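You operate a simulated robot arm through the tools that you are given. There is no shell and no other tool.

You are at the controls of a simulated robot arm. One attempt, no reset.

TASK
Slide the loose cover clear, drop the large baffle into the slot under it, set speed 1 and unlock.
Fine: cover slid toward the motor, close to the end bar; baffle in before the power lever goes on; yellow pin in its holder.

Only the result counts: the job must be done as asked and must still hold three seconds after the hand-in. Knocking over, shifting, dropping, spilling or breaking anything else fails it. Lids that push on must go on centred and level and be pressed home; caps that screw on are set level and turned clockwise until they are tight.

THE ROBOT
A 6-joint arm with a two-finger gripper, fixed in place. Base frame: the origin is at the foot of the arm, x ahead of it, y to its left, z up. Readings come in m, degrees, newtons and seconds.
It reaches about 1.298 m from its shoulder. Its first joint turns from -149.0 to 149.0 degrees. Payload 1.57 kg.
The TCP is the grasp point between the finger pads, 0.021 m short of the fingertips. In the tool frame z runs along the fingers and y along their closing line. Largest opening 0.07 m; the body of the gripper starts 0.05 m behind the TCP.
Orientation is that of the tool frame in the base frame, as a unit quaternion [x, y, z, w]. With the fingers straight down and closing along the base's y, the tool's x points along the base's -x, its y along +y and its z along -z.

THE INTERFACE
- The arm moves only by the tool apply_moves. Its argument "plan" is a list that holds one entry, the list of rows, each a list of 6 numbers: the shift along the base's x, y, z in units of 300 mm (1.0 is 300 mm), then the turn, a rotation vector about the base's x, y, z in units of 120 degrees (1.0 is 120 degrees). In form: [[[x, y, z, rx, ry, rz], ...]]. A call has 1 to 20 rows; each row is the pose to reach, as a shift and turn from the pose commanded when the call began. "fingers" is the finger opening in m, from 0 to 0.07, set as the call begins (left out, the last holds). A call with a number of a shift or a turn outside -1 to 1 is refused whole. A row lasts 0.2 s, in which the tool goes at most 0.05 m and 8.6 degrees; a call with a longer step from one row to the next is refused whole, and so is a gripper value outside its range. Where a pose cannot be reached the arm comes as near as it can. A force on the tool above 40 N (or 10 N above the force at the start of the call, whichever is more), or a blocked arm, ends the call early, and 0.2 s more pass. Each finger halts on what it meets, pressing with about 30 N; the grip force reading is that of the motor and also rises with nothing between the fingers. The clock runs only during rows and for 0.2 s after the last one: add rows that repeat a pose to give the fingers time. The reply holds the time, the measured pose of the TCP, the force on the tool along the base axes, the opening and the grip force, in the units named above and with some noise, with the torque about the TCP (base axes, N m) and any sound that the robot's microphone picked up, and new pictures: "show" is both (left out), scene, wrist or none.
- Cameras (640 x 400 px; columns grow to the right, rows downward): "scene" is fixed at [0.2171, -0.504, 1.4626]; the picture's right is [0.90, -0.43, 0.00], its down [-0.22, -0.47, -0.85] and it looks along [0.37, 0.77, -0.52] (base axes); focal length 325 px, centre (320, 200). "wrist" rides on the gripper at [0.079, 0.004, -0.081] in the tool frame; the picture's right is [-0.05, 1.00, 0.00], its down [-0.67, -0.04, -0.74] and it looks along [-0.74, -0.04, 0.67] (tool axes); focal length 256 px, centre (320, 200). There is no depth. A picture from a camera that has moved, and an enlarged one, comes with that camera's place and axes in the base frame and with its lens. The place of the scene camera against the robot may be out by one fixed shift of up to 0.025 m in any direction.
- slide_trunk(by): slides the trunk up (or, below 0, down) by that many m; the arm rides with it, the base frame stays. It gives what a move gives, with no picture.
- close_up(camera, box): a new picture of the part [left, top, right, bottom] of that camera's present view, enlarged. The clock stands still meanwhile.
- finish_job(): hands the job in; it is judged then, once.

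Places have to be worked out from the pictures, the camera data and where the tool is seen. Open the gripper and draw the arm clear of the work before you hand the job in, unless the task says otherwise.

The tools are called after "Emit:" as name(argument=value, ...) on one line, values as JSON. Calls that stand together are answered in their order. apply_moves: Moves the arm, as the interface text tells. Its arguments: {"type":"object","properties":{"plan":{"type":"array"},"fingers":{"type":"number"},"show":{"type":"string","enum":["both","scene","wrist","none"]}},"required":["plan"]} The other tools are called the same way: slide_trunk (by) slides the trunk up or down; close_up (camera, box) takes an enlarged picture of a part of a camera's view; finish_job () hands the job in.

At the start:

```text
clock: 0.0
eef_pos: [0.7343, 0.2593, 1.2423]
tcp_rot: [-0.001, 1.0, 0.0, 0.0]
wrist_force: [0.3, -0.8, 0.3]
moment: [-0.02, -0.03, 0.04]
width: 0.0698
grip_force: 0.0
trunk travel left (down, up): [-0.923, 0.047]
```

scene: 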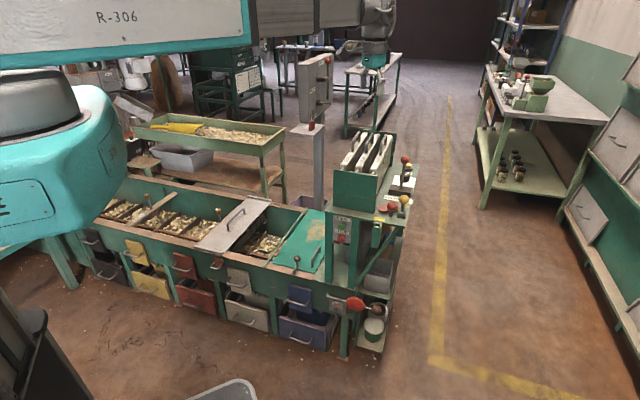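
wrist: 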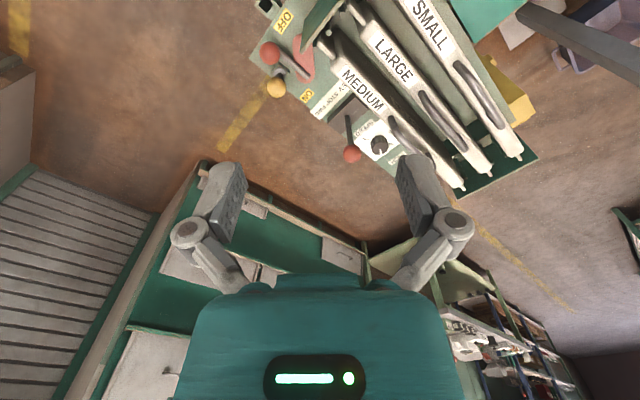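

I'll begin by enlarging the parts of the scene that matter: the machine, the covers and the control panel.

Emit:
close_up(camera="scene", box=[180, 120, 440, 360])

Emit:
close_up(camera="scene", box=[320, 120, 430, 220])

Emit:
close_up(camera="scene", box=[180, 180, 350, 300])

Emit:
close_up(camera="wrist", box=[200, 0, 560, 200])

```text
1.67 times, centred on (310, 240) of scene
camera zoom: at [0.2171, -0.504, 1.4626], right [0.9, -0.43, 0.0], down [-0.22, -0.47, -0.85], along [0.37, 0.77, -0.52], focal length 542 px, centre (337, 133)
```

zoom: 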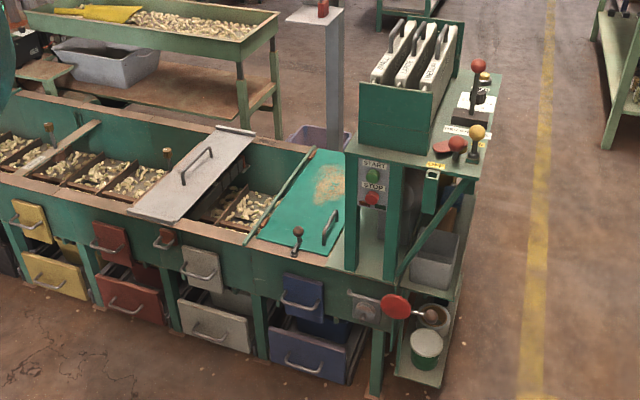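

```text
4.00 times, centred on (375, 170) of scene
camera zoom: at [0.2171, -0.504, 1.4626], right [0.9, -0.43, 0.0], down [-0.22, -0.47, -0.85], along [0.37, 0.77, -0.52], focal length 1301 px, centre (100, 320)
```

zoom: 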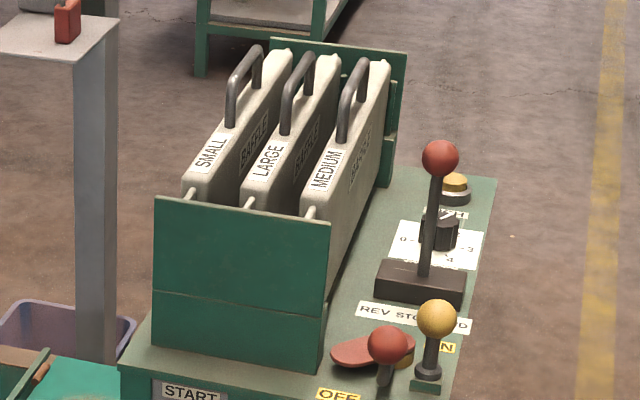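

```text
3.33 times, centred on (265, 240) of scene
camera zoom: at [0.2171, -0.504, 1.4626], right [0.9, -0.43, 0.0], down [-0.22, -0.47, -0.85], along [0.37, 0.77, -0.52], focal length 1084 px, centre (503, 67)
```

zoom: 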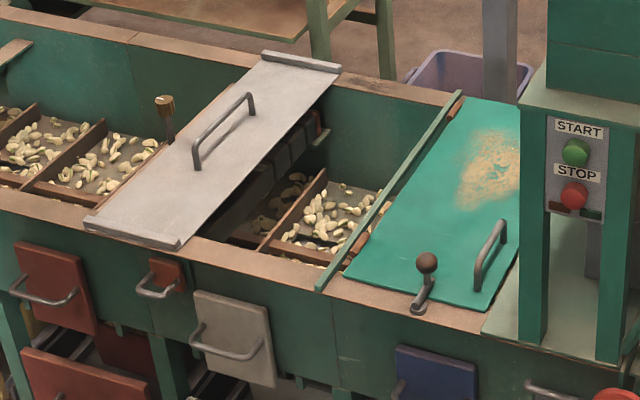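

```text
1.78 times, centred on (380, 100) of wrist
camera zoom: at [0.6551, 0.2641, 1.322], right [0.05, 1.0, 0.0], down [0.67, -0.04, 0.74], along [0.74, -0.04, -0.67], focal length 455 px, centre (213, 378)
```

zoom: 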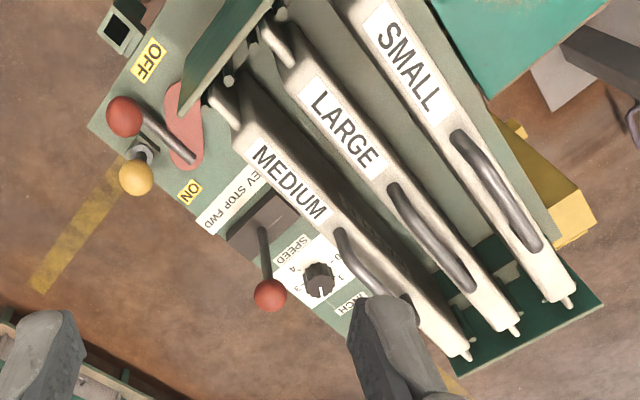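

The scene shows a grey loose cover on the trough, the three baffles in a rack and a control panel with levers. I'll enlarge more of it before moving, to read the panel markings and find the motor.

Emit:
close_up(camera="scene", box=[280, 40, 400, 140])

Emit:
close_up(camera="scene", box=[360, 140, 430, 220])

Emit:
close_up(camera="scene", box=[60, 100, 220, 240])

Emit:
close_up(camera="scene", box=[320, 200, 420, 360])

Emit:
close_up(camera="wrist", box=[240, 20, 400, 180])

```text
4.00 times, centred on (340, 90) of scene
camera zoom: at [0.2171, -0.504, 1.4626], right [0.9, -0.43, 0.0], down [-0.22, -0.47, -0.85], along [0.37, 0.77, -0.52], focal length 1301 px, centre (240, 640)
```

zoom: 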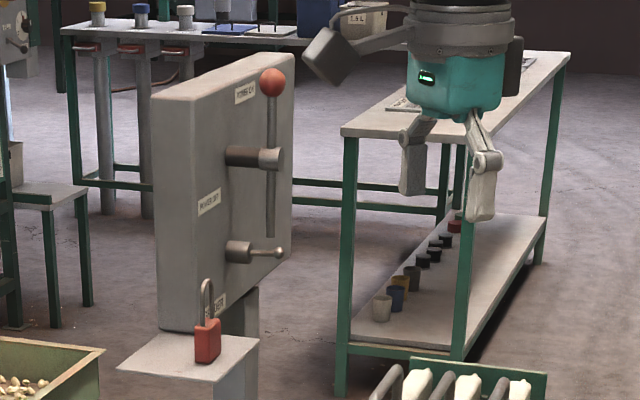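

```text
5.00 times, centred on (395, 180) of scene
camera zoom: at [0.2171, -0.504, 1.4626], right [0.9, -0.43, 0.0], down [-0.22, -0.47, -0.85], along [0.37, 0.77, -0.52], focal length 1626 px, centre (-55, 300)
```

zoom: 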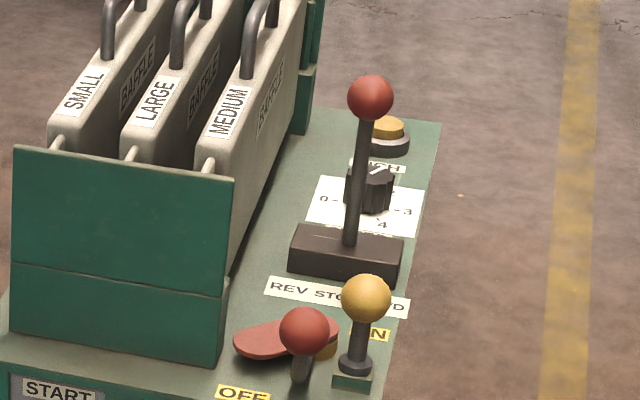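

```text
2.86 times, centred on (140, 170) of scene
camera zoom: at [0.2171, -0.504, 1.4626], right [0.9, -0.43, 0.0], down [-0.22, -0.47, -0.85], along [0.37, 0.77, -0.52], focal length 929 px, centre (834, 286)
```

zoom: 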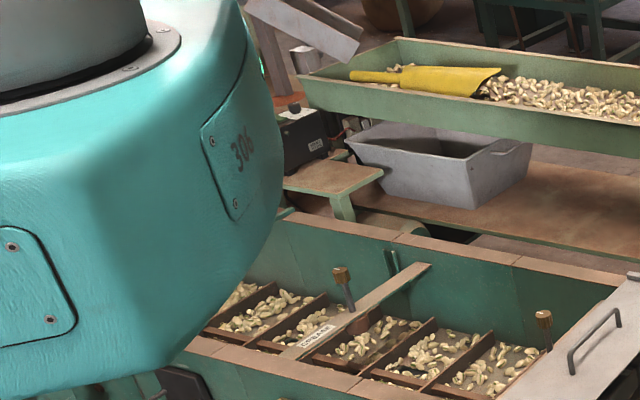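

```text
2.50 times, centred on (370, 280) of scene
camera zoom: at [0.2171, -0.504, 1.4626], right [0.9, -0.43, 0.0], down [-0.22, -0.47, -0.85], along [0.37, 0.77, -0.52], focal length 813 px, centre (195, 0)
```

zoom: 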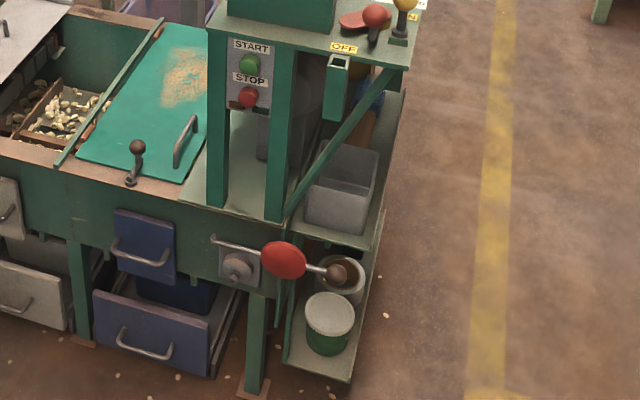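

```text
2.50 times, centred on (320, 100) of wrist
camera zoom: at [0.6551, 0.2641, 1.322], right [0.05, 1.0, 0.0], down [0.67, -0.04, 0.74], along [0.74, -0.04, -0.67], focal length 640 px, centre (320, 450)
```

zoom: 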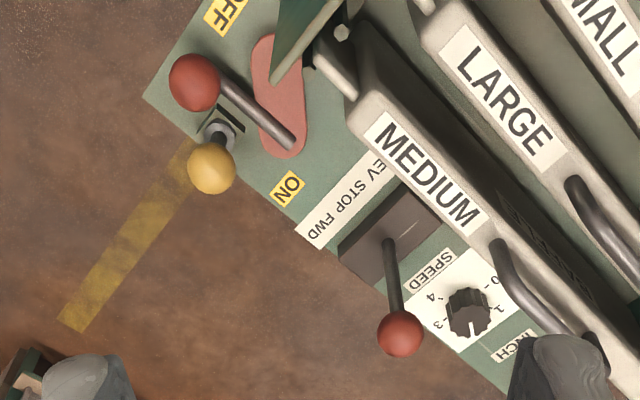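

The grey box on the post also has levers, labels and a red padlock, so I need to know which device is which. I'll enlarge those labels as far as the picture allows.

Emit:
close_up(camera="scene", box=[300, 50, 360, 140])

Emit:
close_up(camera="scene", box=[320, 75, 345, 100])

Emit:
close_up(camera="wrist", box=[245, 0, 335, 110])

Emit:
close_up(camera="wrist", box=[320, 80, 420, 170])

Emit:
close_up(camera="wrist", box=[480, 0, 640, 160])

```text
4.44 times, centred on (330, 95) of scene
camera zoom: at [0.2171, -0.504, 1.4626], right [0.9, -0.43, 0.0], down [-0.22, -0.47, -0.85], along [0.37, 0.77, -0.52], focal length 1446 px, centre (276, 667)
```

zoom: 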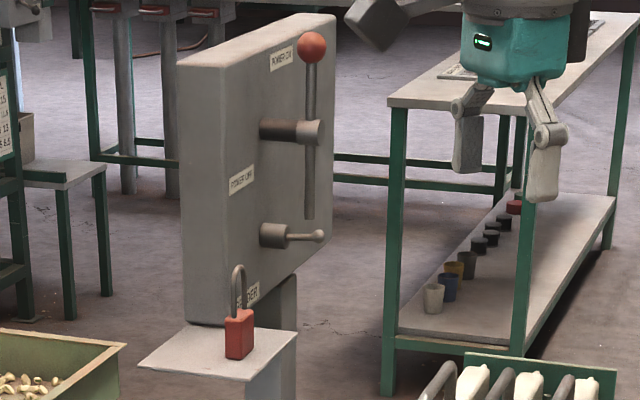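

```text
16.00 times, centred on (332, 88) of scene
camera zoom: at [0.2171, -0.504, 1.4626], right [0.9, -0.43, 0.0], down [-0.22, -0.47, -0.85], along [0.37, 0.77, -0.52], focal length 5204 px, centre (120, 2000)
```

zoom: 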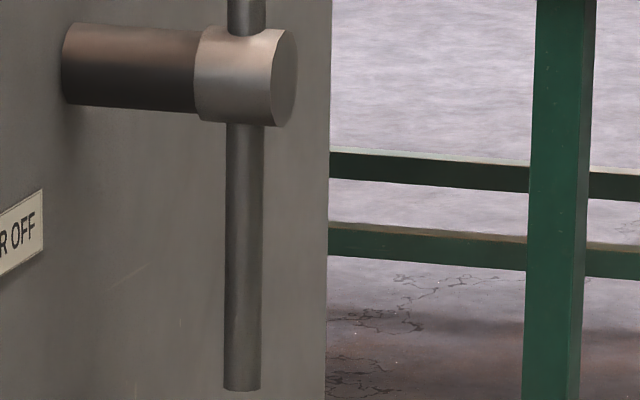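

```text
3.64 times, centred on (290, 55) of wrist
camera zoom: at [0.6551, 0.2641, 1.322], right [0.05, 1.0, 0.0], down [0.67, -0.04, 0.74], along [0.74, -0.04, -0.67], focal length 931 px, centre (429, 727)
```

zoom: 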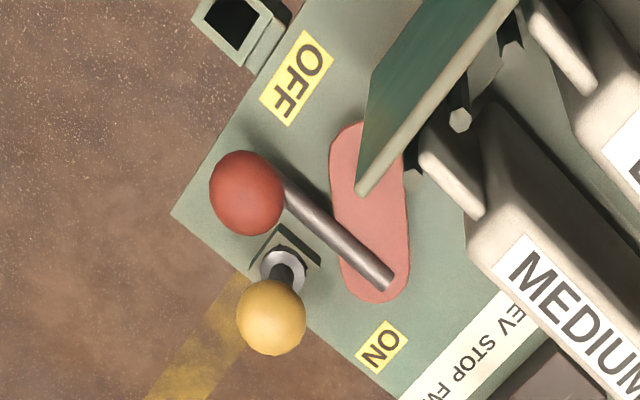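

```text
4.44 times, centred on (370, 125) of wrist
camera zoom: at [0.6551, 0.2641, 1.322], right [0.05, 1.0, 0.0], down [0.67, -0.04, 0.74], along [0.74, -0.04, -0.67], focal length 1138 px, centre (98, 533)
```

zoom: 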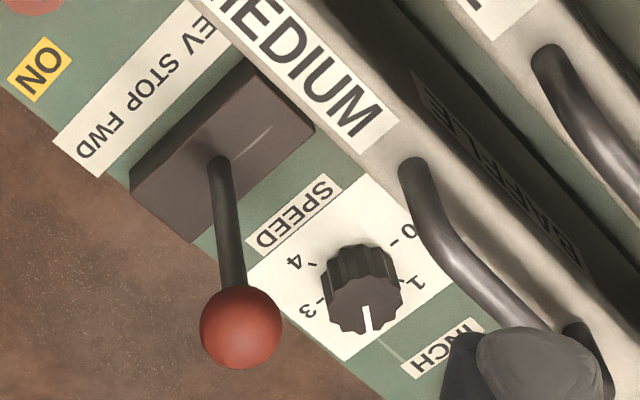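

```text
2.50 times, centred on (560, 80) of wrist
camera zoom: at [0.6551, 0.2641, 1.322], right [0.05, 1.0, 0.0], down [0.67, -0.04, 0.74], along [0.74, -0.04, -0.67], focal length 640 px, centre (-280, 500)
```

zoom: 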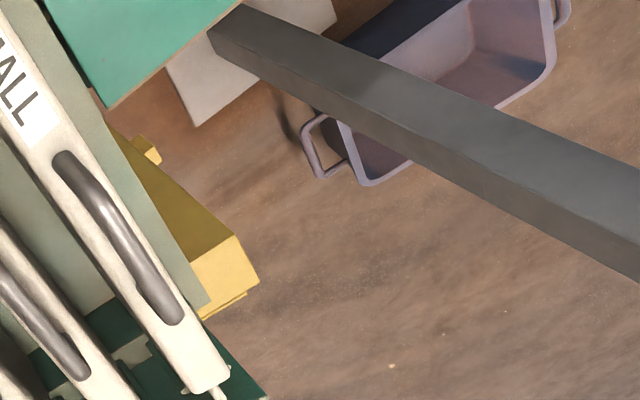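

The grey box carries what look like "POWER ON", "POWER OFF" and "HOLDER" labels, and it stands near (0.86, 0.85). I'll turn the tool 90° about the vertical, high above the panel, so the wrist camera faces +y and shows the box and trough.

Emit:
apply_moves(plan=[[[0, 0, 0, 0, 0, 0.07], [0, 0, 0, 0, 0, 0.14], [0, 0, 0, 0, 0, 0.21], [0, 0, 0, 0, 0, 0.28], [0, 0, 0, 0, 0, 0.35], [0, 0, 0, 0, 0, 0.42], [0, 0, 0, 0, 0, 0.49], [0, 0, 0, 0, 0, 0.56], [0, 0, 0, 0, 0, 0.63], [0, 0, 0, 0, 0, 0.7], [0, 0, 0, 0, 0, 0.75], [0, 0, 0, 0, 0, 0.75]]], show="both")

```text
clock: 2.6
eef_pos: [0.7356, 0.2601, 1.2405]
tcp_rot: [0.708, -0.707, 0.0, 0.0]
wrist_force: [-0.3, 0.4, 0.0]
moment: [-0.03, 0.03, -0.02]
width: 0.0701
grip_force: 0.0
trunk travel left (down, up): [-0.923, 0.047]
camera wrist: at [0.7306, 0.1806, 1.322], right [-1.0, 0.05, 0.0], down [0.03, 0.67, 0.74], along [0.04, 0.74, -0.67], focal length 256 px, centre (320, 200)
```

scene: 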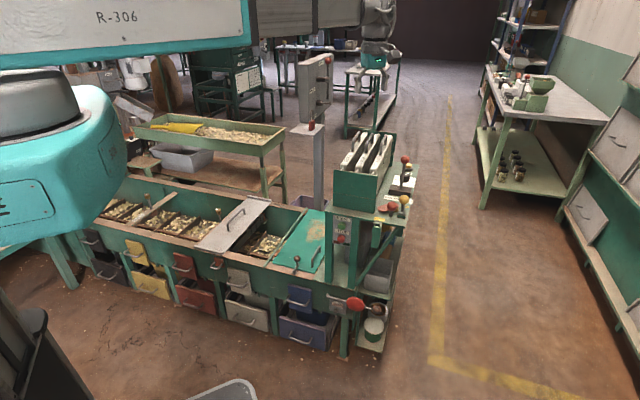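
wrist: 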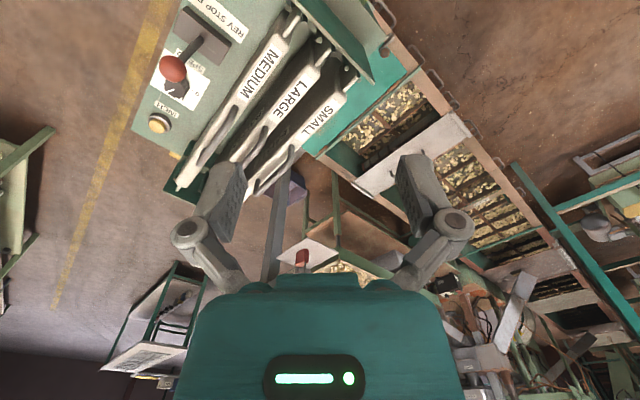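

The trough, with its loose cover, now shows at the upper right of the (inverted) wrist view. I'll enlarge it and then tilt the tool.

Emit:
close_up(camera="wrist", box=[310, 40, 640, 330])

Emit:
close_up(camera="wrist", box=[120, 0, 370, 220])

Emit:
close_up(camera="wrist", box=[430, 150, 640, 390])

```text
1.38 times, centred on (475, 185) of wrist
camera zoom: at [0.7306, 0.1806, 1.322], right [-1.0, 0.05, 0.0], down [0.03, 0.67, 0.74], along [0.04, 0.74, -0.67], focal length 353 px, centre (106, 221)
```

zoom: 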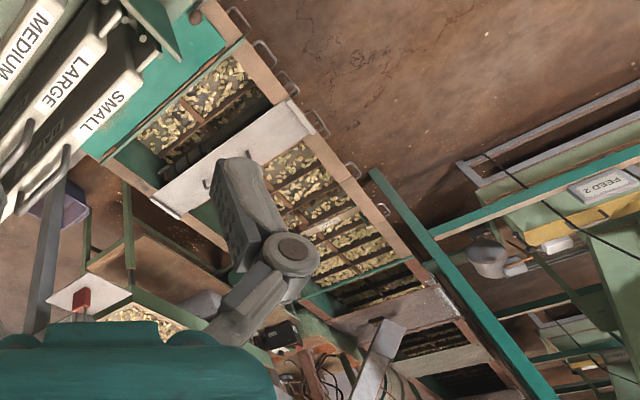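

```text
1.82 times, centred on (245, 110) of wrist
camera zoom: at [0.7306, 0.1806, 1.322], right [-1.0, 0.05, 0.0], down [0.03, 0.67, 0.74], along [0.04, 0.74, -0.67], focal length 465 px, centre (456, 364)
```

zoom: 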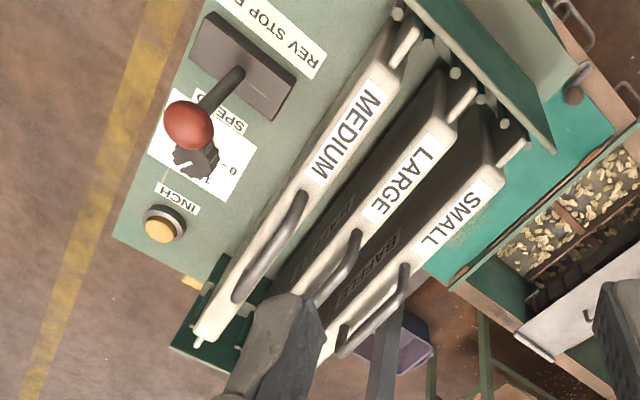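

```text
1.67 times, centred on (535, 270) of wrist
camera zoom: at [0.7306, 0.1806, 1.322], right [-1.0, 0.05, 0.0], down [0.03, 0.67, 0.74], along [0.04, 0.74, -0.67], focal length 427 px, centre (-38, 83)
```

zoom: 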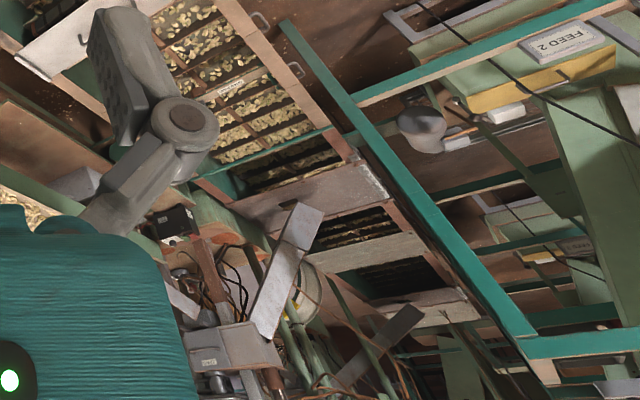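

I still need to see the grey box, which the gripper hides. I'll tilt the tool 30° about x so the camera looks at it more directly.

Emit:
apply_moves(plan=[[[0, 0, 0, 0.07, 0, 0], [0, 0, 0, 0.14, 0, 0], [0, 0, 0, 0.21, 0, 0], [0, 0, 0, 0.27, 0, 0], [0, 0, 0, 0.27, 0, 0]]], show="wrist")

```text
clock: 3.8
eef_pos: [0.734, 0.2587, 1.2706]
tcp_rot: [-0.678, 0.68, 0.197, 0.198]
wrist_force: [-1.1, -0.3, 0.1]
moment: [-0.03, -0.02, -0.02]
width: 0.0697
grip_force: 0.0
out of reach, approached as far as the arm can: row 2, 3, 4, 5
trunk travel left (down, up): [-0.923, 0.047]
camera wrist: at [0.7301, 0.1486, 1.2958], right [-1.0, 0.05, 0.03], down [0.04, 0.16, 0.99], along [0.04, 0.99, -0.16], focal length 256 px, centre (320, 200)
```

wrist: 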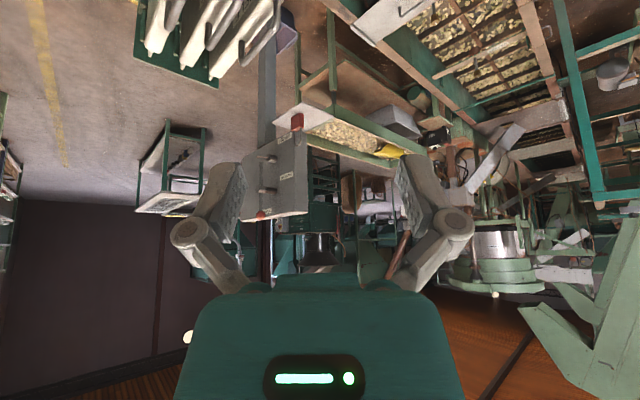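

The grey box with its levers is visible now. I'll enlarge it, along with the far end of the line.

Emit:
close_up(camera="wrist", box=[225, 100, 325, 225])

Emit:
close_up(camera="wrist", box=[300, 0, 560, 200])

Emit:
close_up(camera="wrist", box=[240, 140, 310, 220])

```text
3.20 times, centred on (275, 162) of wrist
camera zoom: at [0.7301, 0.1486, 1.2958], right [-1.0, 0.05, 0.03], down [0.04, 0.16, 0.99], along [0.04, 0.99, -0.16], focal length 819 px, centre (464, 320)
```

zoom: 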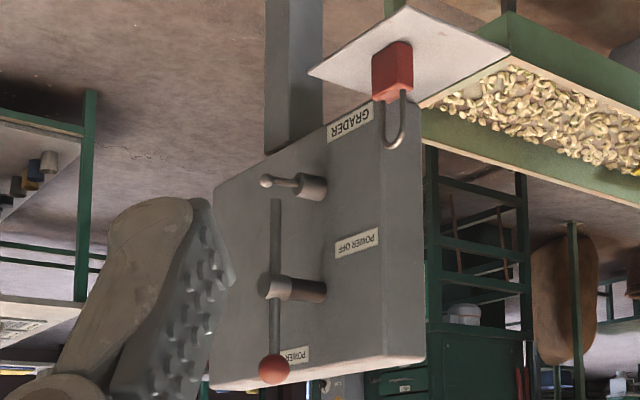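

```text
2.00 times, centred on (430, 100) of wrist
camera zoom: at [0.7301, 0.1486, 1.2958], right [-1.0, 0.05, 0.03], down [0.04, 0.16, 0.99], along [0.04, 0.99, -0.16], focal length 512 px, centre (100, 400)
```

zoom: 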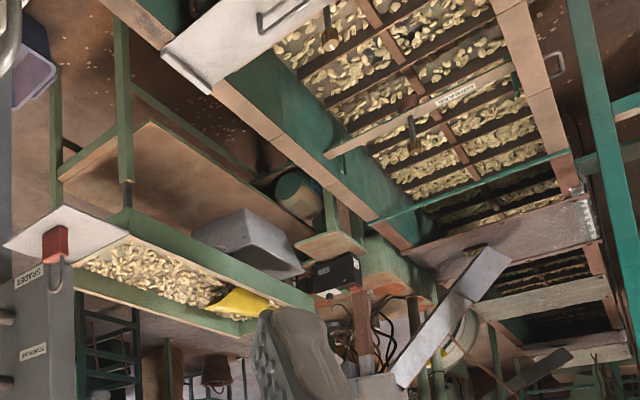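

```text
5.00 times, centred on (275, 180) of wrist
camera zoom: at [0.7301, 0.1486, 1.2958], right [-1.0, 0.05, 0.03], down [0.04, 0.16, 0.99], along [0.04, 0.99, -0.16], focal length 1280 px, centre (545, 300)
```

zoom: 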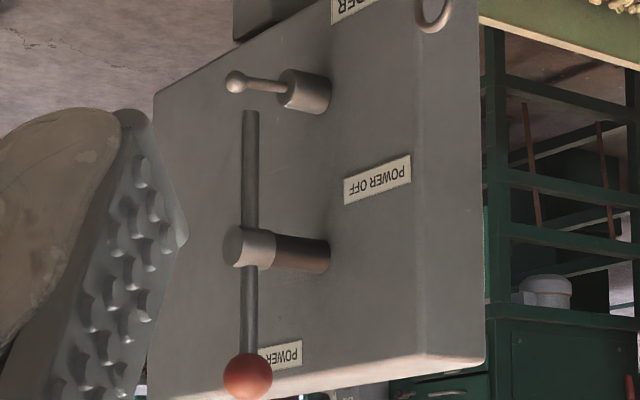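

The box is the GRADER power switch: its red-ball lever stands by "POWER ON", and a padlock hangs on its side. Next I'll level the tool and turn it square to the machine, at a yaw of about 42°, to view the trough and panel from a better place.

Emit:
apply_moves(plan=[[[0, 0, 0, -0.07, 0, 0], [0, 0, 0, -0.14, 0, 0], [0, 0, 0, -0.21, 0, 0], [0, 0, 0, -0.27, 0, 0], [0, 0, 0, -0.27, 0, 0]]], show="none")

```text
clock: 5.0
eef_pos: [0.736, 0.2584, 1.241]
tcp_rot: [-0.707, 0.707, 0.0, -0.001]
wrist_force: [-1.1, 0.5, -0.1]
moment: [0.01, 0.0, 0.01]
width: 0.0702
grip_force: 0.2
out of reach, approached as far as the arm can: row 1, 2, 3, 4, 5
trunk travel left (down, up): [-0.923, 0.047]
```

The tool is back to vertical. Now I'll move toward the front of the trough while turning to the machine's own axis.

Emit:
apply_moves(plan=[[[-0.1, 0.04, 0, 0, 0, -0.065], [-0.2, 0.08, 0, 0, 0, -0.13], [-0.3, 0.12, 0, 0, 0, -0.2], [-0.4, 0.16, 0, 0, 0, -0.27], [-0.5, 0.2, 0, 0, 0, -0.34], [-0.6, 0.24, 0, 0, 0, -0.4], [-0.6, 0.24, 0, 0, 0, -0.4]]], show="both")

```text
clock: 6.6
eef_pos: [0.5571, 0.332, 1.2415]
tcp_rot: [-0.358, 0.934, 0.0, 0.0]
wrist_force: [0.7, 0.1, 0.2]
moment: [0.0, 0.01, 0.03]
width: 0.07
grip_force: 0.1
trunk travel left (down, up): [-0.923, 0.047]
camera wrist: at [0.4951, 0.2813, 1.3219], right [-0.63, 0.78, 0.0], down [0.52, 0.42, 0.74], along [0.58, 0.47, -0.67], focal length 256 px, centre (320, 200)
```

scene: 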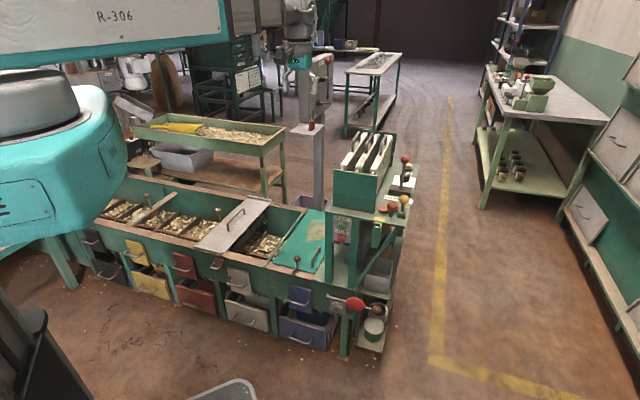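
wrist: 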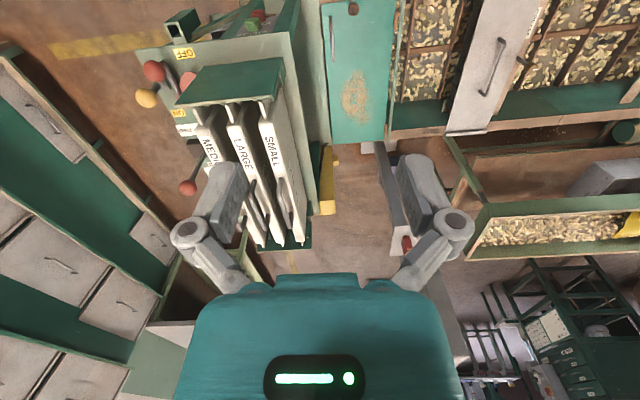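

This view is nearly square to the machine. I'll enlarge the panel, the green tube beside "OFF" and the trough.

Emit:
close_up(camera="wrist", box=[120, 0, 220, 110])

Emit:
close_up(camera="wrist", box=[380, 0, 640, 160])

Emit:
close_up(camera="wrist", box=[130, 30, 330, 250])

```text
3.64 times, centred on (170, 55) of wrist
camera zoom: at [0.4951, 0.2813, 1.3219], right [-0.63, 0.78, 0.0], down [0.52, 0.42, 0.74], along [0.58, 0.47, -0.67], focal length 931 px, centre (866, 727)
```

zoom: 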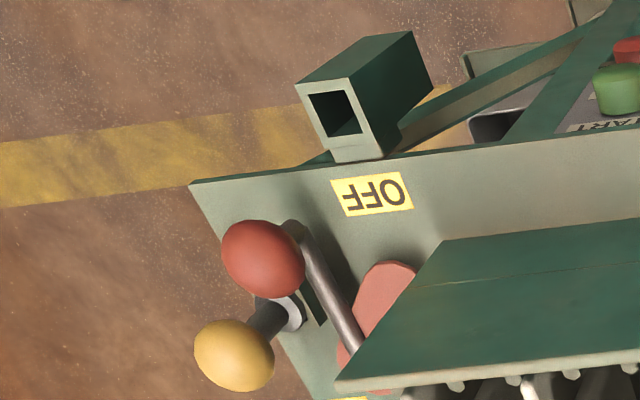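

```text
2.46 times, centred on (510, 80) of wrist
camera zoom: at [0.4951, 0.2813, 1.3219], right [-0.63, 0.78, 0.0], down [0.52, 0.42, 0.74], along [0.58, 0.47, -0.67], focal length 630 px, centre (-148, 495)
```

zoom: 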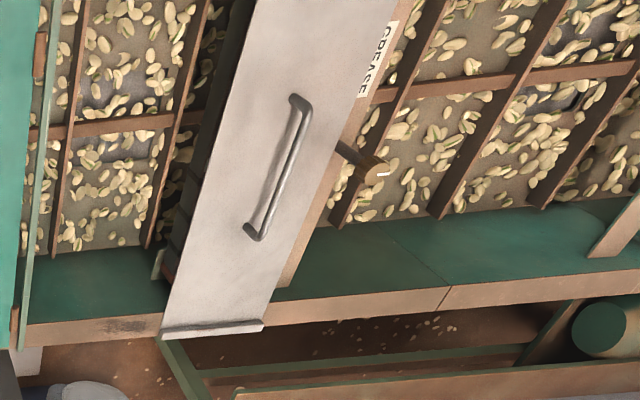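

```text
1.82 times, centred on (230, 140) of wrist
camera zoom: at [0.4951, 0.2813, 1.3219], right [-0.63, 0.78, 0.0], down [0.52, 0.42, 0.74], along [0.58, 0.47, -0.67], focal length 465 px, centre (484, 309)
```

zoom: 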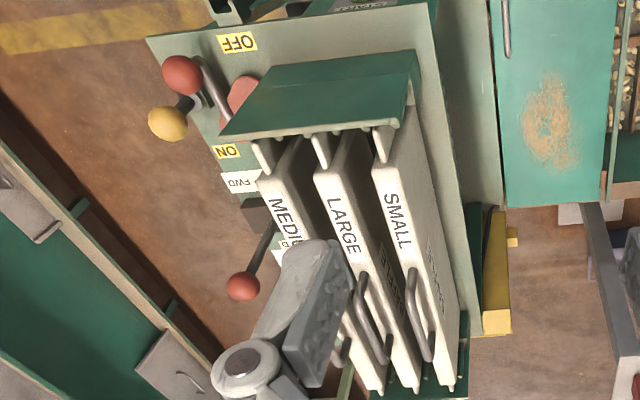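

The green square tube beside "OFF" looks like the pin holder. Next I'll move left along the machine to view the trough and the loose cover.

Emit:
apply_moves(plan=[[[-0.12, 0.075, 0, 0, 0, 0], [-0.24, 0.15, 0, 0, 0, 0], [-0.36, 0.22, 0, 0, 0, 0], [-0.48, 0.295, 0, 0, 0, 0], [-0.6, 0.37, 0, 0, 0, 0], [-0.72, 0.44, 0, 0, 0, 0], [-0.84, 0.515, 0, 0, 0, 0], [-0.94, 0.58, 0, 0, 0, 0], [-0.94, 0.58, 0, 0, 0, 0]]], show="both")

```text
clock: 8.6
eef_pos: [0.2753, 0.5057, 1.2413]
tcp_rot: [-0.358, 0.934, 0.0, 0.0]
wrist_force: [1.3, -0.4, -0.6]
moment: [0.02, 0.02, 0.01]
width: 0.07
grip_force: 0.1
trunk travel left (down, up): [-0.923, 0.047]
camera wrist: at [0.2132, 0.4548, 1.322], right [-0.63, 0.78, 0.0], down [0.52, 0.42, 0.74], along [0.58, 0.47, -0.67], focal length 256 px, centre (320, 200)
```

scene: 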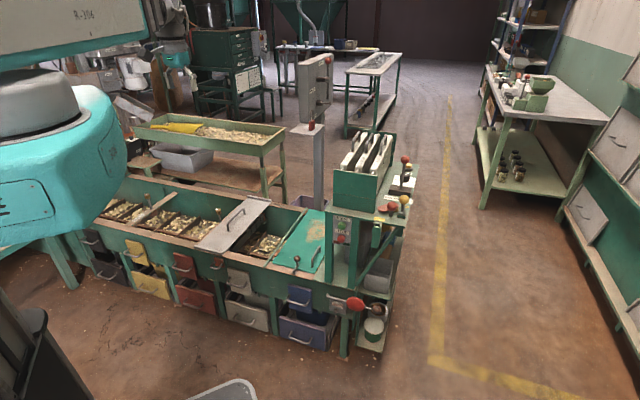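
wrist: 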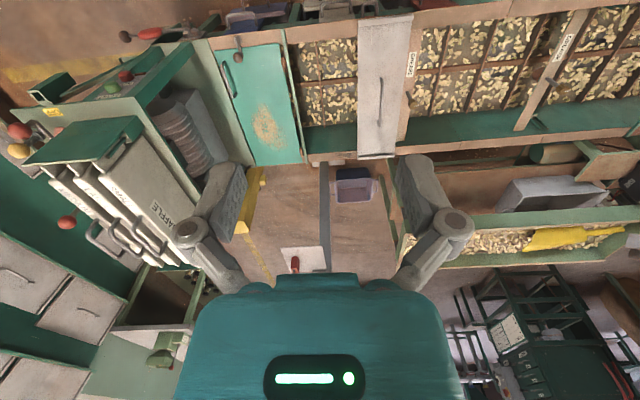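

A finned motor sits under the control panel, next to the green fixed cover, with a thin green bar between it and the open chamber. I'll enlarge these to make sure.

Emit:
close_up(camera="wrist", box=[20, 40, 260, 220])

Emit:
close_up(camera="wrist", box=[270, 0, 430, 170])

Emit:
close_up(camera="wrist", box=[400, 0, 640, 160])

Emit:
close_up(camera="wrist", box=[200, 20, 320, 180])

```text
2.22 times, centred on (140, 130) of wrist
camera zoom: at [0.2132, 0.4548, 1.322], right [-0.63, 0.78, 0.0], down [0.52, 0.42, 0.74], along [0.58, 0.47, -0.67], focal length 569 px, centre (720, 356)
```

zoom: 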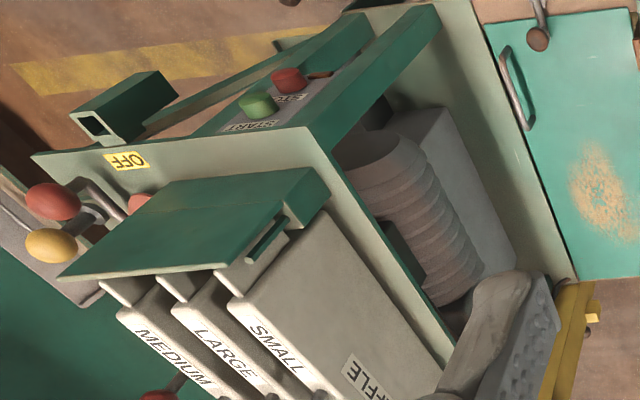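

```text
2.35 times, centred on (350, 85) of wrist
camera zoom: at [0.2132, 0.4548, 1.322], right [-0.63, 0.78, 0.0], down [0.52, 0.42, 0.74], along [0.58, 0.47, -0.67], focal length 602 px, centre (249, 471)
```

zoom: 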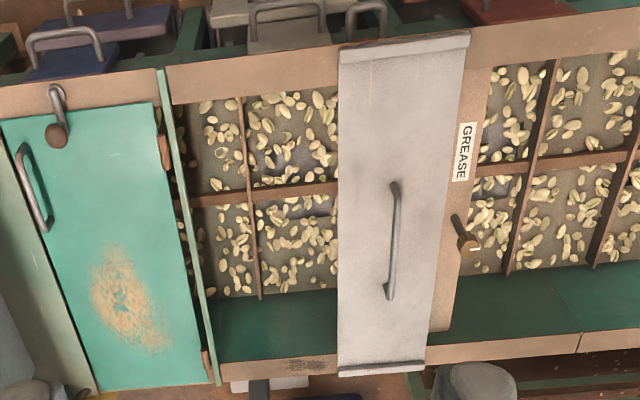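

```text
2.50 times, centred on (520, 80) of wrist
camera zoom: at [0.2132, 0.4548, 1.322], right [-0.63, 0.78, 0.0], down [0.52, 0.42, 0.74], along [0.58, 0.47, -0.67], focal length 640 px, centre (-180, 500)
```

zoom: 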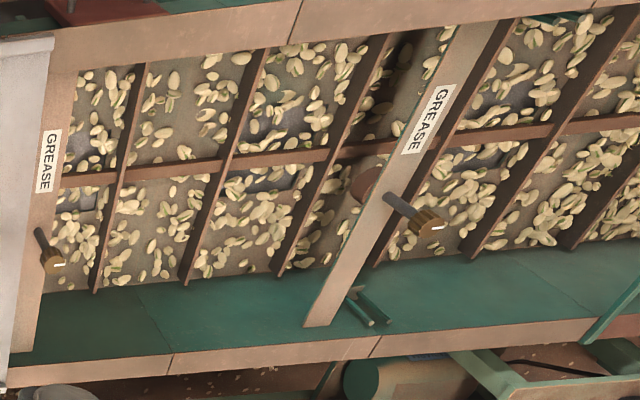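

```text
2.50 times, centred on (260, 100) of wrist
camera zoom: at [0.2132, 0.4548, 1.322], right [-0.63, 0.78, 0.0], down [0.52, 0.42, 0.74], along [0.58, 0.47, -0.67], focal length 640 px, centre (470, 450)
```

zoom: 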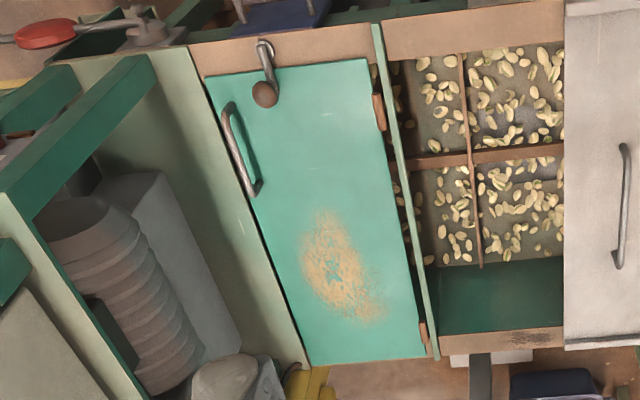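

The motor is the finned one under the panel, so the end bar is the thin green bar beside the green cover, and the loose cover has to slide toward the panel. Triangulating puts the trough top at about z 0.52 and the machine at about 45° yaw. I'll go back to the panel for a close look at the lever, pin and holder.

Emit:
apply_moves(plan=[[[0.1, -0.105, 0, 0, 0, 0.025], [0.2, -0.21, 0, 0, 0, 0.025], [0.3, -0.315, 0, 0, 0, 0.025], [0.4, -0.42, 0, 0, 0, 0.025], [0.5, -0.525, 0, 0, 0, 0.025], [0.6, -0.63, 0, 0, 0, 0.025], [0.7, -0.735, 0, 0, 0, 0.025], [0.8, -0.84, 0, 0, 0, 0.025], [0.9, -0.945, 0, 0, 0, 0.025]]], show="none")

Emit:
apply_moves(plan=[[[0.1, -0.105, 0, 0, 0, 0], [0.2, -0.21, 0, 0, 0, 0], [0.3, -0.315, 0, 0, 0, 0], [0.42, -0.44, 0, 0, 0, 0], [0.42, -0.44, 0, 0, 0, 0]]], show="wrist")

```text
clock: 10.6
eef_pos: [0.5448, 0.221, 1.2414]
tcp_rot: [-0.383, 0.924, 0.0, 0.0]
wrist_force: [-0.1, -1.2, 0.4]
moment: [-0.01, 0.03, -0.01]
width: 0.0702
grip_force: 0.0
trunk travel left (down, up): [-0.923, 0.047]
```

```text
refused: row 4 steps farther than a row can; nothing moved
```

The second call was refused because one step was too long. I'll repeat it with shorter steps.

Emit:
apply_moves(plan=[[[0.1, -0.105, 0, 0, 0, 0], [0.2, -0.21, 0, 0, 0, 0], [0.3, -0.315, 0, 0, 0, 0], [0.36, -0.38, 0, 0, 0, 0], [0.42, -0.44, 0, 0, 0, 0], [0.42, -0.44, 0, 0, 0, 0]]], show="wrist")

Emit:
slide_trunk(by=-0.2)

Emit:
close_up(camera="wrist", box=[160, 0, 560, 250])

Emit:
close_up(camera="wrist", box=[220, 50, 420, 200])

```text
clock: 12.0
eef_pos: [0.6711, 0.0893, 1.2409]
tcp_rot: [-0.383, 0.924, -0.001, 0.0]
wrist_force: [0.6, -0.5, -0.3]
moment: [-0.01, 0.01, 0.04]
width: 0.0698
grip_force: 0.1
trunk travel left (down, up): [-0.923, 0.047]
camera wrist: at [0.6117, 0.0358, 1.3221], right [-0.67, 0.74, 0.0], down [0.5, 0.45, 0.74], along [0.55, 0.5, -0.67], focal length 256 px, centre (320, 200)
```

wrist: 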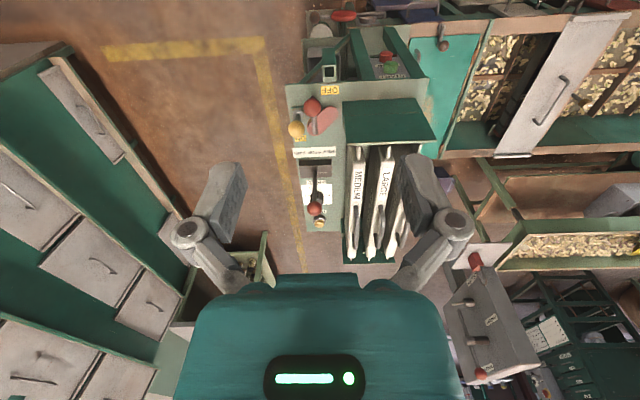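

```text
clock: 14.2
eef_pos: [0.6698, 0.0888, 1.0405]
tcp_rot: [-0.383, 0.924, 0.001, 0.0]
wrist_force: [-0.4, 0.2, -1.1]
moment: [0.01, 0.02, -0.03]
width: 0.07
grip_force: 0.1
trunk travel left (down, up): [-0.723, 0.247]
```

```text
1.60 times, centred on (360, 125) of wrist
camera zoom: at [0.6118, 0.036, 1.1221], right [-0.67, 0.74, 0.0], down [0.5, 0.45, 0.74], along [0.55, 0.5, -0.67], focal length 410 px, centre (256, 320)
```

zoom: 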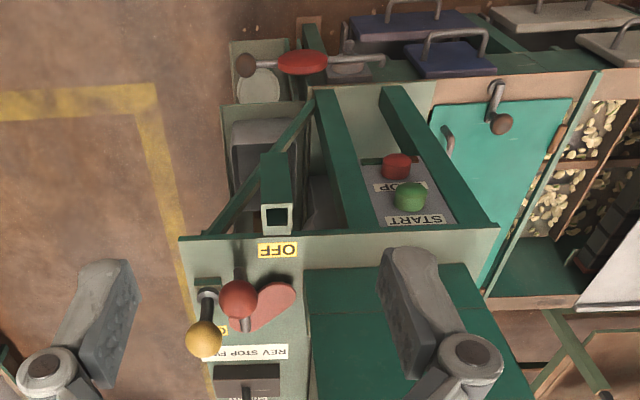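

```text
2.67 times, centred on (320, 125) of wrist
camera zoom: at [0.6118, 0.036, 1.1221], right [-0.67, 0.74, 0.0], down [0.5, 0.45, 0.74], along [0.55, 0.5, -0.67], focal length 683 px, centre (320, 400)
```

zoom: 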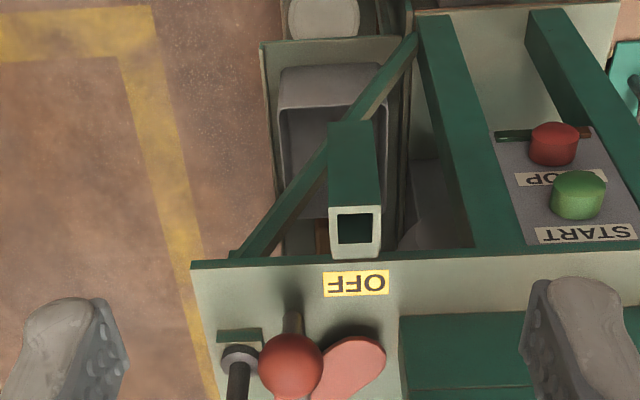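

The holder tube's open top is clear next to "OFF". I'll enlarge the lever and pin in this view.

Emit:
close_up(camera="wrist", box=[250, 140, 370, 270])

Emit:
close_up(camera="wrist", box=[240, 160, 440, 400])

```text
3.08 times, centred on (310, 205) of wrist
camera zoom: at [0.6118, 0.036, 1.1221], right [-0.67, 0.74, 0.0], down [0.5, 0.45, 0.74], along [0.55, 0.5, -0.67], focal length 788 px, centre (351, 185)
```

zoom: 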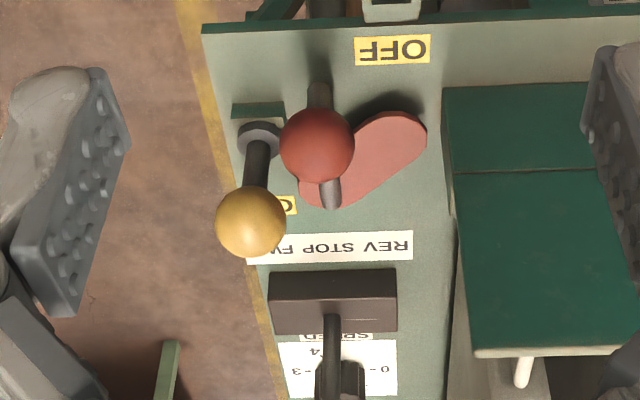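

```text
1.67 times, centred on (340, 280) of wrist
camera zoom: at [0.6118, 0.036, 1.1221], right [-0.67, 0.74, 0.0], down [0.5, 0.45, 0.74], along [0.55, 0.5, -0.67], focal length 427 px, centre (287, 67)
```

zoom: 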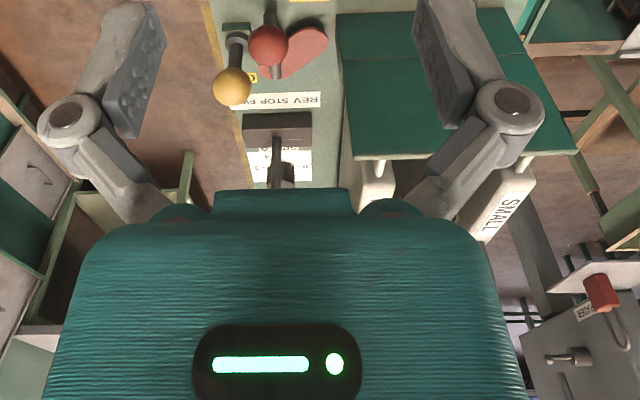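

The lever looks like a crank with its ball over "OFF". I'll zoom the scene camera closely on it for a side view.

Emit:
close_up(camera="scene", box=[372, 190, 412, 220])

Emit:
close_up(camera="scene", box=[365, 205, 405, 260])

Emit:
close_up(camera="scene", box=[385, 150, 420, 190])

```text
13.33 times, centred on (392, 205) of scene
camera zoom: at [0.2171, -0.504, 1.4626], right [0.9, -0.43, 0.0], down [-0.22, -0.47, -0.85], along [0.37, 0.77, -0.52], focal length 4337 px, centre (-640, 133)
```

zoom: 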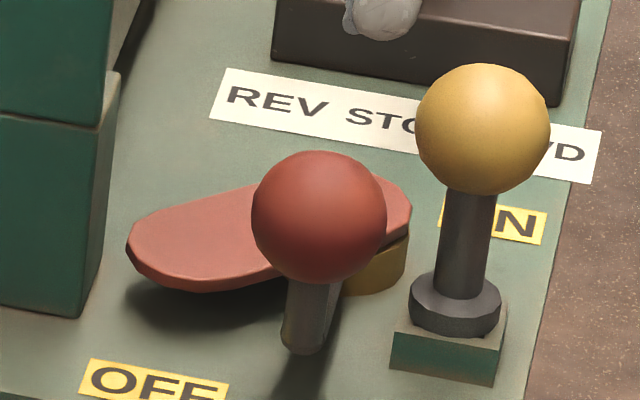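

```text
7.27 times, centred on (385, 232) of scene
camera zoom: at [0.2171, -0.504, 1.4626], right [0.9, -0.43, 0.0], down [-0.22, -0.47, -0.85], along [0.37, 0.77, -0.52], focal length 2366 px, centre (-153, -36)
```

zoom: 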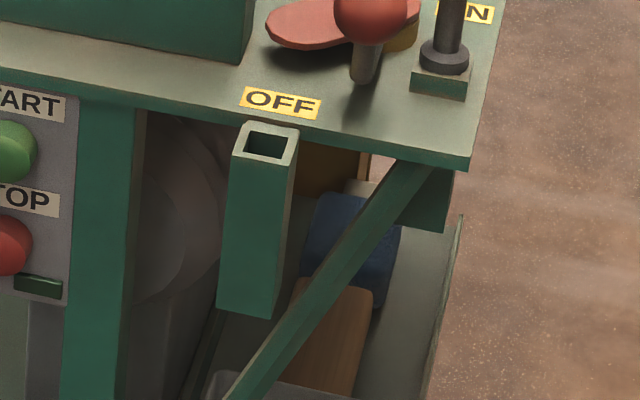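

```text
10.00 times, centred on (402, 170) of scene
camera zoom: at [0.2171, -0.504, 1.4626], right [0.9, -0.43, 0.0], down [-0.22, -0.47, -0.85], along [0.37, 0.77, -0.52], focal length 3253 px, centre (-505, 500)
```

zoom: 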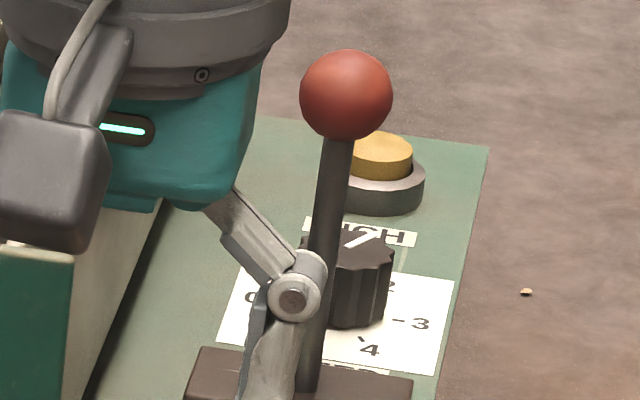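

The scene zoom makes the panel clear. The red-ball power lever turns on a brass pivot and now points to OFF, and the yellow-ball pin stands in its bracket between the lever and ON, blocking it. The open green tube is the pin's holder. The knob sits near 2, with 1 one step counter-clockwise. Now for the cover: I'll move along the front of the machine to V≈0.32.

Emit:
apply_moves(plan=[[[-0.11, 0.11, 0, 0, 0, 0], [-0.22, 0.22, 0, 0, 0, 0], [-0.33, 0.33, 0, 0, 0, 0], [-0.44, 0.44, 0, 0, 0, 0], [-0.55, 0.55, 0, 0, 0, 0], [-0.66, 0.66, 0, 0, 0, 0], [-0.77, 0.77, 0, 0, 0, 0], [-0.88, 0.88, 0, 0, 0, 0], [-0.99, 0.99, 0, 0, 0, 0]]], show="none")

Emit:
apply_moves(plan=[[[-0.1, 0.1, 0, 0, 0, 0], [-0.2, 0.2, 0, 0, 0, 0], [-0.3, 0.3, 0, 0, 0, 0], [-0.4, 0.4, 0, 0, 0, 0], [-0.5, 0.5, 0, 0, 0, 0], [-0.6, 0.6, 0, 0, 0, 0], [-0.68, 0.73, 0, 0, 0, 0], [-0.6, 0.8, 0, 0, 0, 0], [-0.5, 0.9, 0, 0, 0, 0], [-0.5, 0.9, 0, 0, 0, 0]]], show="none")

Emit:
slide_trunk(by=-0.3)

Emit:
close_up(camera="wrist", box=[0, 0, 640, 400])

```text
clock: 16.2
eef_pos: [0.3728, 0.3832, 1.041]
tcp_rot: [-0.382, 0.924, -0.001, 0.0]
wrist_force: [0.1, -0.4, 0.0]
moment: [-0.02, 0.01, 0.0]
width: 0.0697
grip_force: 0.1
trunk travel left (down, up): [-0.723, 0.247]
```

```text
clock: 18.4
eef_pos: [0.2229, 0.6578, 1.0408]
tcp_rot: [-0.383, 0.924, 0.001, 0.001]
wrist_force: [0.2, 1.0, 0.5]
moment: [0.03, 0.03, -0.01]
width: 0.0703
grip_force: 0.1
trunk travel left (down, up): [-0.723, 0.247]
```

```text
clock: 21.4
eef_pos: [0.2226, 0.658, 0.7412]
tcp_rot: [-0.383, 0.924, -0.001, 0.0]
wrist_force: [-0.3, -0.8, -0.1]
moment: [0.02, 0.0, 0.02]
width: 0.0701
grip_force: 0.0
trunk travel left (down, up): [-0.423, 0.547]
```

```text
1.00 times, centred on (320, 200) of wrist (not enlarged: the box is as wide or as high as the picture)
camera zoom: at [0.1641, 0.6038, 0.822], right [-0.67, 0.74, 0.0], down [0.5, 0.45, 0.74], along [0.55, 0.5, -0.67], focal length 256 px, centre (320, 200)
```

zoom: 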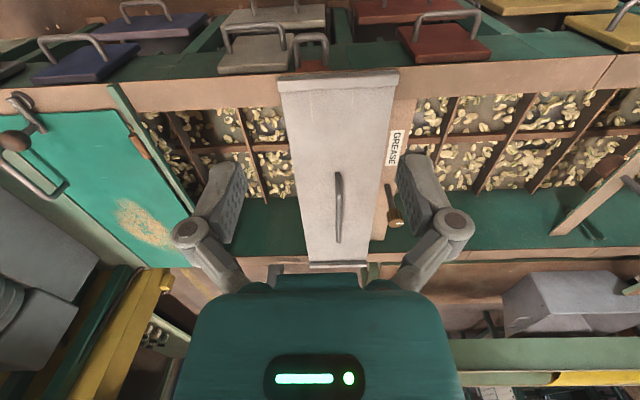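

The cover and its handle are well placed in view. I'll zoom in to measure the handle, the cover edges and the end bar.

Emit:
close_up(camera="wrist", box=[260, 60, 420, 280])

Emit:
close_up(camera="wrist", box=[100, 70, 300, 270])

Emit:
close_up(camera="scene", box=[190, 190, 310, 270])

```text
1.82 times, centred on (340, 170) of wrist
camera zoom: at [0.1641, 0.6038, 0.822], right [-0.67, 0.74, 0.0], down [0.5, 0.45, 0.74], along [0.55, 0.5, -0.67], focal length 465 px, centre (284, 254)
```

zoom: 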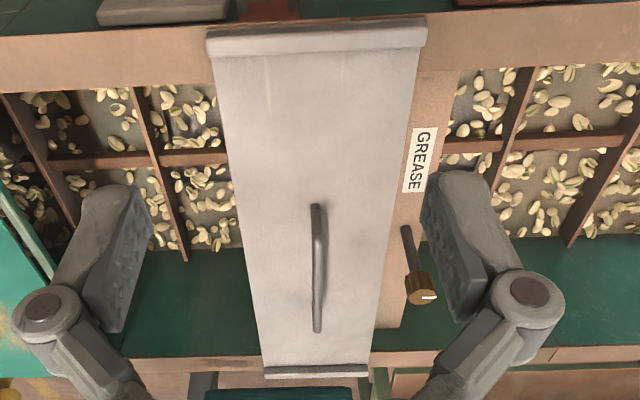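

```text
2.00 times, centred on (200, 170) of wrist
camera zoom: at [0.1641, 0.6038, 0.822], right [-0.67, 0.74, 0.0], down [0.5, 0.45, 0.74], along [0.55, 0.5, -0.67], focal length 512 px, centre (560, 260)
```

zoom: 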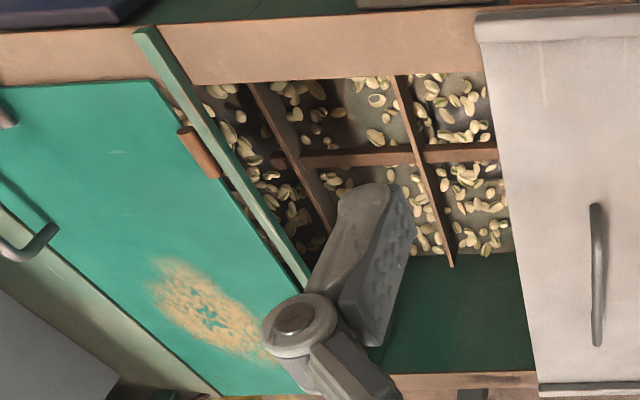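

```text
5.00 times, centred on (250, 230) of scene
camera zoom: at [0.2171, -0.504, 1.4626], right [0.9, -0.43, 0.0], down [-0.22, -0.47, -0.85], along [0.37, 0.77, -0.52], focal length 1626 px, centre (670, 50)
```

zoom: 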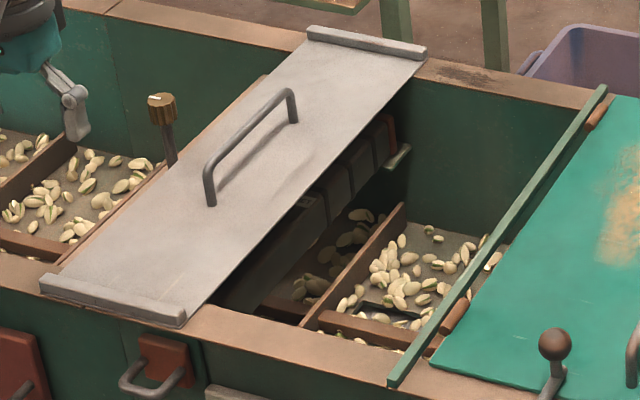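

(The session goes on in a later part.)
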